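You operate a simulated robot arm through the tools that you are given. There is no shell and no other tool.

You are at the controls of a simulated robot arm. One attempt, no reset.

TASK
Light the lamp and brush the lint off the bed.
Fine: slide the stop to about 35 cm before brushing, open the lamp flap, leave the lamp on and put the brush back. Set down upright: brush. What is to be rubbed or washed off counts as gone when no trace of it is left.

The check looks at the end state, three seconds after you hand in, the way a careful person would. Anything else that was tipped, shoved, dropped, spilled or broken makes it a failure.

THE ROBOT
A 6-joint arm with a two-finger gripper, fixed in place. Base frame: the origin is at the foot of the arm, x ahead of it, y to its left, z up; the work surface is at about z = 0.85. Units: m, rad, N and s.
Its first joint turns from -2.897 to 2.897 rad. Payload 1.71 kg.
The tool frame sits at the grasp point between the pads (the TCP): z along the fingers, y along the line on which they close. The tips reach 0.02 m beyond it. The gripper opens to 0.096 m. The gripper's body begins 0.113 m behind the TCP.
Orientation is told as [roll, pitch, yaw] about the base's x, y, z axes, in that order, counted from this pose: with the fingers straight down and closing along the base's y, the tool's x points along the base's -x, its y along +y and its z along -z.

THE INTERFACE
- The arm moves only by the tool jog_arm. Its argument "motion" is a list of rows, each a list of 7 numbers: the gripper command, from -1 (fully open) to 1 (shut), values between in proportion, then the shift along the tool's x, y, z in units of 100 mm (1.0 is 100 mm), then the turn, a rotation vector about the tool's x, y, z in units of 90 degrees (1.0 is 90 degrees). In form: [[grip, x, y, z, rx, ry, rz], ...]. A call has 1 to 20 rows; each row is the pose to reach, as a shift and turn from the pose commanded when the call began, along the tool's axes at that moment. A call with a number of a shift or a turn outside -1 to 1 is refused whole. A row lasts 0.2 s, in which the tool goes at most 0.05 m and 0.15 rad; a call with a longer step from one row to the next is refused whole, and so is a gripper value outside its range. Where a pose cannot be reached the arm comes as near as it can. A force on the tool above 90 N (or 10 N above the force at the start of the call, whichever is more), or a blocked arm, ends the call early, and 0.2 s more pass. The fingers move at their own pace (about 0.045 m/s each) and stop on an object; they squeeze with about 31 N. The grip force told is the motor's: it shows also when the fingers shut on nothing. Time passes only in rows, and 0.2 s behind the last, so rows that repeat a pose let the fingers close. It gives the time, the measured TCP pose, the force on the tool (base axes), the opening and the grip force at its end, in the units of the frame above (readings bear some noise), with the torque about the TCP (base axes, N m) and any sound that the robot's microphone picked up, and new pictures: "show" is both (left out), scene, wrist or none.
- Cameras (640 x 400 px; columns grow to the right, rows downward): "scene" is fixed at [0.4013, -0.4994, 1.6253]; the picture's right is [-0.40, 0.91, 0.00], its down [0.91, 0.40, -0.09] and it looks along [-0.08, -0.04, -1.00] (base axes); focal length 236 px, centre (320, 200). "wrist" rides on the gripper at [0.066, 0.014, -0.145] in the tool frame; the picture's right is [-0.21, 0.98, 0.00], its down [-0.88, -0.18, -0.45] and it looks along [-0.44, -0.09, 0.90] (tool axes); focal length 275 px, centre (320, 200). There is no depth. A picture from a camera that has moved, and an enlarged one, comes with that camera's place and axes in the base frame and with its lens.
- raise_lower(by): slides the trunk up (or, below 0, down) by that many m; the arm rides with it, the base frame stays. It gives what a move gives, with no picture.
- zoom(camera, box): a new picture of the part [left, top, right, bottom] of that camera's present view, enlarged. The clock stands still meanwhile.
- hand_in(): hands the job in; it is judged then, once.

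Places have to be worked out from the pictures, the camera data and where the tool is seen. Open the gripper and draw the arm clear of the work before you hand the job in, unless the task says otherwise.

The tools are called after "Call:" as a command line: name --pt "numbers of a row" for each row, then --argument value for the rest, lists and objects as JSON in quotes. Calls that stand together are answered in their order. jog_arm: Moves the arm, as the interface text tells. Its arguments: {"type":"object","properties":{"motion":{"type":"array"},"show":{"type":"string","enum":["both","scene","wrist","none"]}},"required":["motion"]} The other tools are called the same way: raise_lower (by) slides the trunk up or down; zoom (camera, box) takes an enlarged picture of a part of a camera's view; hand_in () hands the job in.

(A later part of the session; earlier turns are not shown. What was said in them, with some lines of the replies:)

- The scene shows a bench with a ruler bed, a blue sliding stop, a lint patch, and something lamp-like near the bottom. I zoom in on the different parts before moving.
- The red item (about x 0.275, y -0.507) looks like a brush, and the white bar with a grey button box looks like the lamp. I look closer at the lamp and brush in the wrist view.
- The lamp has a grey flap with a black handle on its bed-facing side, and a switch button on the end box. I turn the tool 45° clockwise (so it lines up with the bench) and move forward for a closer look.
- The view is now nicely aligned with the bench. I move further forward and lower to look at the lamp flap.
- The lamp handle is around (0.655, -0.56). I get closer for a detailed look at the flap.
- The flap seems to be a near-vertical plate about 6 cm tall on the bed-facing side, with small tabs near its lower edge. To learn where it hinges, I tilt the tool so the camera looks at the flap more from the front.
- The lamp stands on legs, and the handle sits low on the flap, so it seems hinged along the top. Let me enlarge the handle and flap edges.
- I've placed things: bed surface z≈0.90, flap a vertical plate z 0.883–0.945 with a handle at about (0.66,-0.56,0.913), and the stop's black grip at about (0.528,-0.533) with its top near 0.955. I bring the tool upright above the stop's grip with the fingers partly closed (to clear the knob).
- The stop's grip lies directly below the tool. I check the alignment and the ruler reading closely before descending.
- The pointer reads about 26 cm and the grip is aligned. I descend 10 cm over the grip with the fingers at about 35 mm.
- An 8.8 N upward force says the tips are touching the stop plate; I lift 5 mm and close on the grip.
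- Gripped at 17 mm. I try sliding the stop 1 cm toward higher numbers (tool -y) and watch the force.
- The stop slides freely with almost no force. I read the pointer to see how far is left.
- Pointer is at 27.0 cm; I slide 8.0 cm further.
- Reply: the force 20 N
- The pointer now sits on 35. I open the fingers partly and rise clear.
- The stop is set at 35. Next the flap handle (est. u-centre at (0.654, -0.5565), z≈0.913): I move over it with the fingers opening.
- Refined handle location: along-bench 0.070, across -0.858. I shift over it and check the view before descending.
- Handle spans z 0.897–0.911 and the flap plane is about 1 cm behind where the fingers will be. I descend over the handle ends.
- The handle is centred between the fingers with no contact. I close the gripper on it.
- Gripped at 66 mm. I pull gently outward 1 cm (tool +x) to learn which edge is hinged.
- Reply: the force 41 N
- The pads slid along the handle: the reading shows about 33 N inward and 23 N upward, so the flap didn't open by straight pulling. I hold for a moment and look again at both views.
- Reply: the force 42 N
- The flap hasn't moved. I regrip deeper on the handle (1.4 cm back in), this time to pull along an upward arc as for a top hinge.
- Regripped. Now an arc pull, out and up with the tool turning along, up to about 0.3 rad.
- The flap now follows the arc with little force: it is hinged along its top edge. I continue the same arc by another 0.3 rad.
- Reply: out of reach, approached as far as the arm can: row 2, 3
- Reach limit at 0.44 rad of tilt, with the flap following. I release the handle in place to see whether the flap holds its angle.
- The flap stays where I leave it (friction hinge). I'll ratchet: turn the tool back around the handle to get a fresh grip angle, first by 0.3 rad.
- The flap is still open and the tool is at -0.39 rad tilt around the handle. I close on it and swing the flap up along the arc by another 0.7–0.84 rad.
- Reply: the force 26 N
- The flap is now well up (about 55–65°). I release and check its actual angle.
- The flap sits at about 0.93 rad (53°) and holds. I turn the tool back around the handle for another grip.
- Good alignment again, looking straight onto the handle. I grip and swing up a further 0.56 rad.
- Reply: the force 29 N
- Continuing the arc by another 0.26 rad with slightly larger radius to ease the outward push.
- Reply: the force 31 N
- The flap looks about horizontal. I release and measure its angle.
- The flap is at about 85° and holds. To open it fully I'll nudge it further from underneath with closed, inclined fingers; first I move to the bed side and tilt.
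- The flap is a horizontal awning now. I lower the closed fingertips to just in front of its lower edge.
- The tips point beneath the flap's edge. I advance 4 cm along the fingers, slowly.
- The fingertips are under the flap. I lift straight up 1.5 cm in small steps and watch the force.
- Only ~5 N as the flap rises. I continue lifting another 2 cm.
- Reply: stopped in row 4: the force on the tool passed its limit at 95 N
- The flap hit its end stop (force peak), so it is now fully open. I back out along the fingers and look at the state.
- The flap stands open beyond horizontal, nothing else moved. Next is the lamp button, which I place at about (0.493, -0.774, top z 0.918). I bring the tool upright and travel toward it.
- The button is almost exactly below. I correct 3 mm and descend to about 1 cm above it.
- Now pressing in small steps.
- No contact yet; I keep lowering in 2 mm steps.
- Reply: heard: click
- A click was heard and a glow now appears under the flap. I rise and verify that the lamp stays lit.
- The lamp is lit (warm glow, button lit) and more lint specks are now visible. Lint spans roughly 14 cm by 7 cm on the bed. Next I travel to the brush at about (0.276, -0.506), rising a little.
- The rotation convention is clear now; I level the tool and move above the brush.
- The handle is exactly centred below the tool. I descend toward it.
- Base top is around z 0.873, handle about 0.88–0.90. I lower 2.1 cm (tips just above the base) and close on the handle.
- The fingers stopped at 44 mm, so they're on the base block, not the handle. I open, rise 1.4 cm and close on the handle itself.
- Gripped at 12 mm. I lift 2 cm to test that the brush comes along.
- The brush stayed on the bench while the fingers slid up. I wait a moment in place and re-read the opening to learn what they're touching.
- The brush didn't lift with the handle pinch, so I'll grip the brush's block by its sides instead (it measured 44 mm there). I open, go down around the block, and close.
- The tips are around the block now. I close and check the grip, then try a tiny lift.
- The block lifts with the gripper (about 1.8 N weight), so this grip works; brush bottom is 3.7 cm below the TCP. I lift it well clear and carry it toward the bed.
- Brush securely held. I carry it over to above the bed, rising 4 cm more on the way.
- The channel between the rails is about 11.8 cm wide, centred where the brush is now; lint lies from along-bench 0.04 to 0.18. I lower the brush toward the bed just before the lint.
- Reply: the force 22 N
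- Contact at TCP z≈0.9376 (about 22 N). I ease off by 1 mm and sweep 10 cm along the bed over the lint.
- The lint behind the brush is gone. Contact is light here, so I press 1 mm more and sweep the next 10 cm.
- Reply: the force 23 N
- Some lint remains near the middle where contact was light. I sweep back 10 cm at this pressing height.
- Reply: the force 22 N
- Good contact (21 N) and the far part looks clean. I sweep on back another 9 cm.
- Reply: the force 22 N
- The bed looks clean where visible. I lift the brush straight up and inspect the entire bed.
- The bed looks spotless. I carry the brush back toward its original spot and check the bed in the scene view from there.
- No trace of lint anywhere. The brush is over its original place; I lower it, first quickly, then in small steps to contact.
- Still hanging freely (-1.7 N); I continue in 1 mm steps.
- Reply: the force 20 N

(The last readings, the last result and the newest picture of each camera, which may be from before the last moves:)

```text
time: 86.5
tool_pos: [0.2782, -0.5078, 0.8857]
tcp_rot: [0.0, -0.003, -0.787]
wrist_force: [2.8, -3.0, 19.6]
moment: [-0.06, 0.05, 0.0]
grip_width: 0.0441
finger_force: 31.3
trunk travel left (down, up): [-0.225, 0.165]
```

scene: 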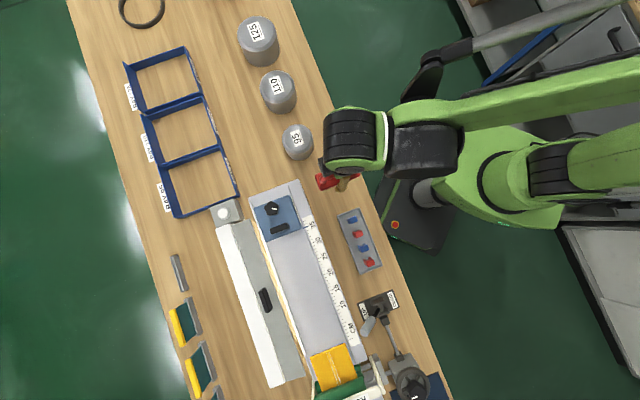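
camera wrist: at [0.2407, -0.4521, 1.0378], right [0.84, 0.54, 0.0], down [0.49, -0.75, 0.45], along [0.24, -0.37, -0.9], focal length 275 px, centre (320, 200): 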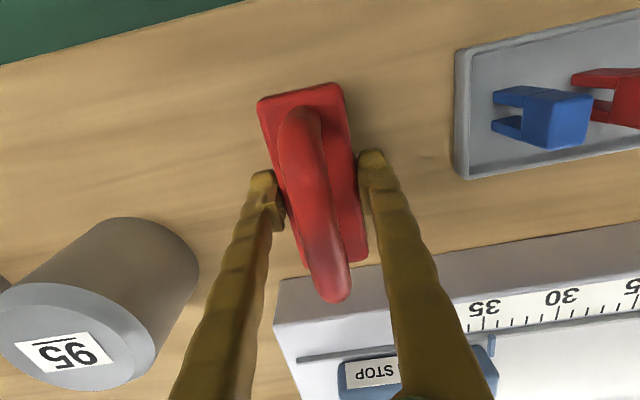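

The brush is on the bench. I ease up 1 mm, open the fingers, then rise vertically.

Call:
jog_arm --pt "0.6 0 0 -0.012 0 0 0" --pt "0.3 0 0 -0.012 0 0 0" --pt "0.0 0 0 -0.012 0 0 0" --pt "-0.2 0 0 -0.012 0 0 0" --pt "-0.3 0 0 -0.012 0 0 0" --pt "-0.3 0 0 -0.012 0 0 0" --show "wrist"

```text
time: 87.9
tool_pos: [0.2777, -0.5076, 0.8864]
tcp_rot: [-0.001, -0.002, -0.787]
wrist_force: [-0.5, 0.0, -0.4]
moment: [0.01, 0.01, 0.0]
grip_width: 0.0622
finger_force: 0.0
trunk travel left (down, up): [-0.225, 0.165]
camera wrist: at [0.2402, -0.4518, 1.0321], right [0.84, 0.54, 0.0], down [0.49, -0.75, 0.45], along [0.24, -0.37, -0.9], focal length 275 px, centre (320, 200)
```

wrist: 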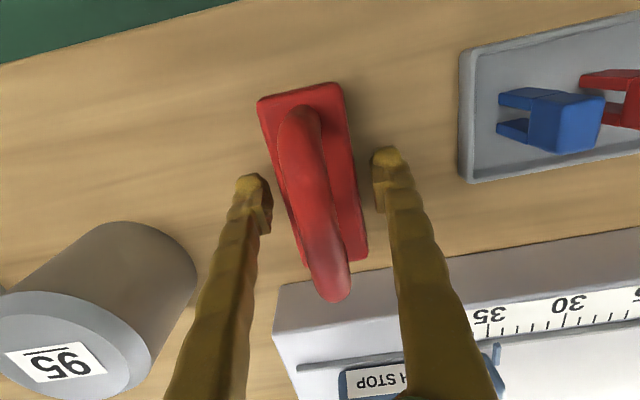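

The brush stands free and upright. I rise straight up.

Call:
jog_arm --pt "-0.3 0 0 -0.15 0 0 0" --pt "-0.3 0 0 -0.4 0 0 0" --pt "-0.3 0 0 -0.7 0 0 0" --pt "-0.3 0 0 -1 0 0 0" --pt "-0.3 0 0 -1 0 0 0" --show "none"

Call:
jog_arm --pt "-0.6 0 0 -0.3 0 0 0" --pt "-1 0 0 -0.7 0 0 0" --pt "-1 0 0 -1 0 0 0" --pt "-1 0.3 0 -1 0 0 0" --pt "-1 0.7 0 -1 0 0 0" --pt "-1 1 0 -1 0 0 0" --pt "-1 1 0 -1 0 0 0" --show "both"

```text
time: 89.1
tool_pos: [0.2782, -0.5077, 0.9858]
tcp_rot: [0.001, -0.001, -0.788]
wrist_force: [-0.2, -0.4, 0.8]
moment: [-0.04, -0.05, 0.01]
grip_width: 0.0626
finger_force: 0.0
trunk travel left (down, up): [-0.225, 0.165]
```

```text
time: 90.7
tool_pos: [0.2072, -0.4364, 1.0862]
tcp_rot: [-0.001, -0.001, -0.788]
wrist_force: [0.7, 0.0, -0.3]
moment: [-0.06, -0.01, 0.0]
grip_width: 0.0961
finger_force: 0.0
trunk travel left (down, up): [-0.225, 0.165]
camera wrist: at [0.1705, -0.3802, 1.2323], right [0.84, 0.54, 0.0], down [0.49, -0.75, 0.45], along [0.24, -0.37, -0.9], focal length 275 px, centre (320, 200)
```

scene: 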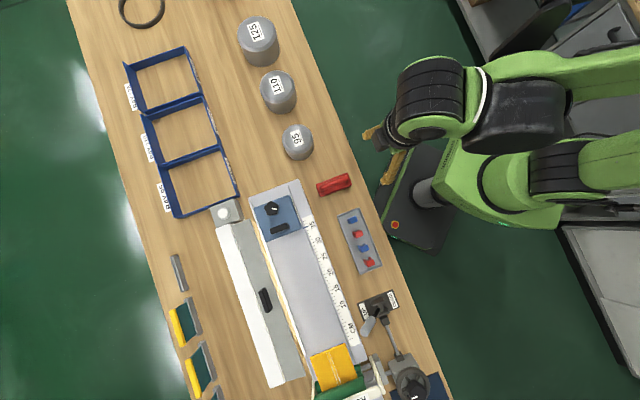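
wrist: 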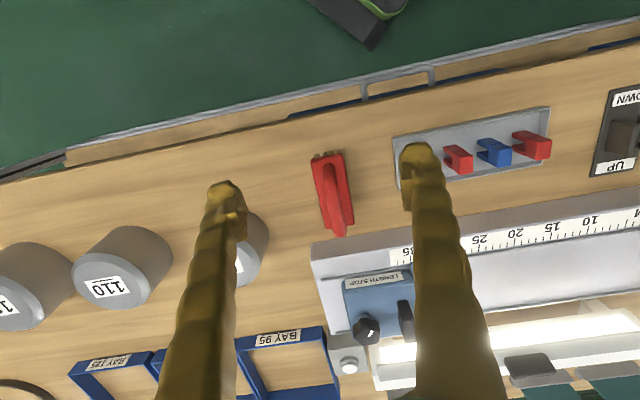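

The arm is clear. I check the final state of the stop, flap, lamp, bed and brush up close.

Call:
zoom --camera "scene" --box '[300, 160, 380, 220]'

Call:
zoom --camera "scene" --box '[230, 180, 360, 280]'

Call:
zoom --camera "scene" --box '[200, 190, 380, 390]'

Call:
zoom --camera "wrist" --box '[300, 140, 640, 400]'

```text
6.67 times, centred on (340, 190) of scene
camera zoom: at [0.4013, -0.4994, 1.6253], right [-0.4, 0.91, 0.0], down [0.91, 0.4, -0.09], along [-0.08, -0.04, -1.0], focal length 1576 px, centre (187, 267)
```

zoom: 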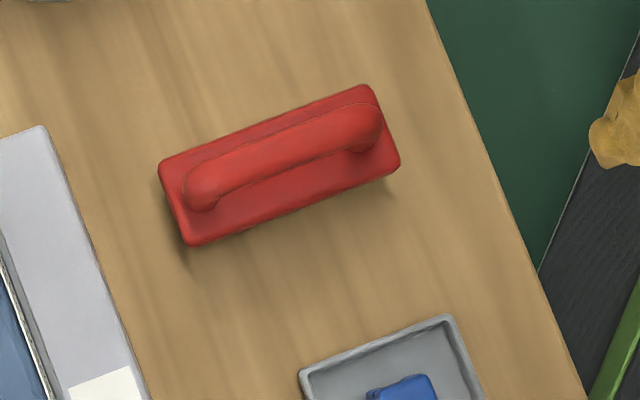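

```text
4.00 times, centred on (295, 230) of scene
camera zoom: at [0.4013, -0.4994, 1.6253], right [-0.4, 0.91, 0.0], down [0.91, 0.4, -0.09], along [-0.08, -0.04, -1.0], focal length 946 px, centre (420, 80)
```

zoom: 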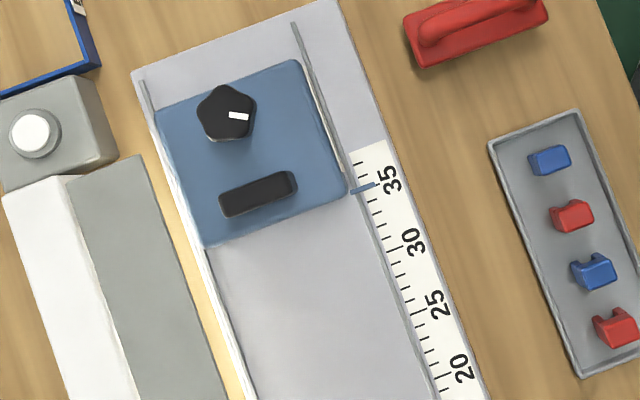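

```text
2.00 times, centred on (290, 290) of scene
camera zoom: at [0.4013, -0.4994, 1.6253], right [-0.4, 0.91, 0.0], down [0.91, 0.4, -0.09], along [-0.08, -0.04, -1.0], focal length 473 px, centre (380, 20)
```

zoom: 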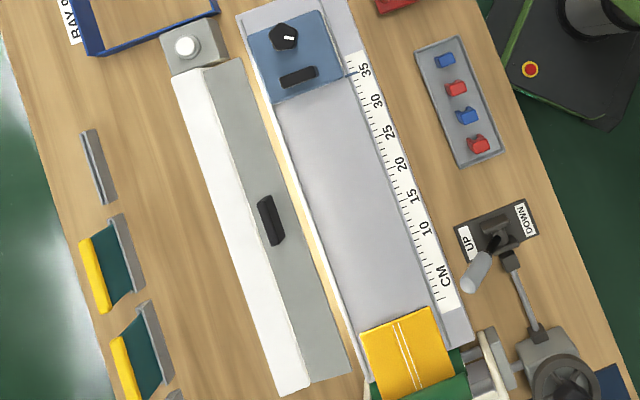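

```text
1.54 times, centred on (470, 270) of wrist
camera zoom: at [0.1705, -0.3802, 1.2323], right [0.84, 0.54, 0.0], down [0.49, -0.75, 0.45], along [0.24, -0.37, -0.9], focal length 424 px, centre (89, 92)
```

zoom: 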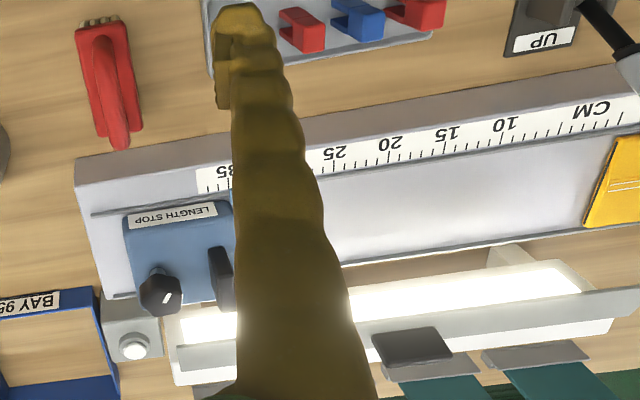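

All is in place: the stop is at 35, the flap is open with the lamp shining, the bed is clean, the brush stands upright on its original spot, and the gripper is open and clear. I hand in.

Call:
hand_in

```text
The job is handed in.
```

I finished the job and handed it in; I haven't seen the check's result. The last pictures showed:

- **Lamp:** it is lit, and the flap is open as far as it goes. On the last push the flap reached its end stop with a brief 95 N, which tripped the force limit. I saw no damage or shift afterwards.
- **Stop:** I slid it to 35 cm before brushing, and the pointer still reads 35.
- **Bed:** no trace of lint showed under zoom from either camera.
- **Brush:** it is back upright on its original spot. My first lift, by the handle, slipped without moving it, so I carried it by its block instead.

Nothing else looked moved. The gripper is open and the arm is clear of the bench.
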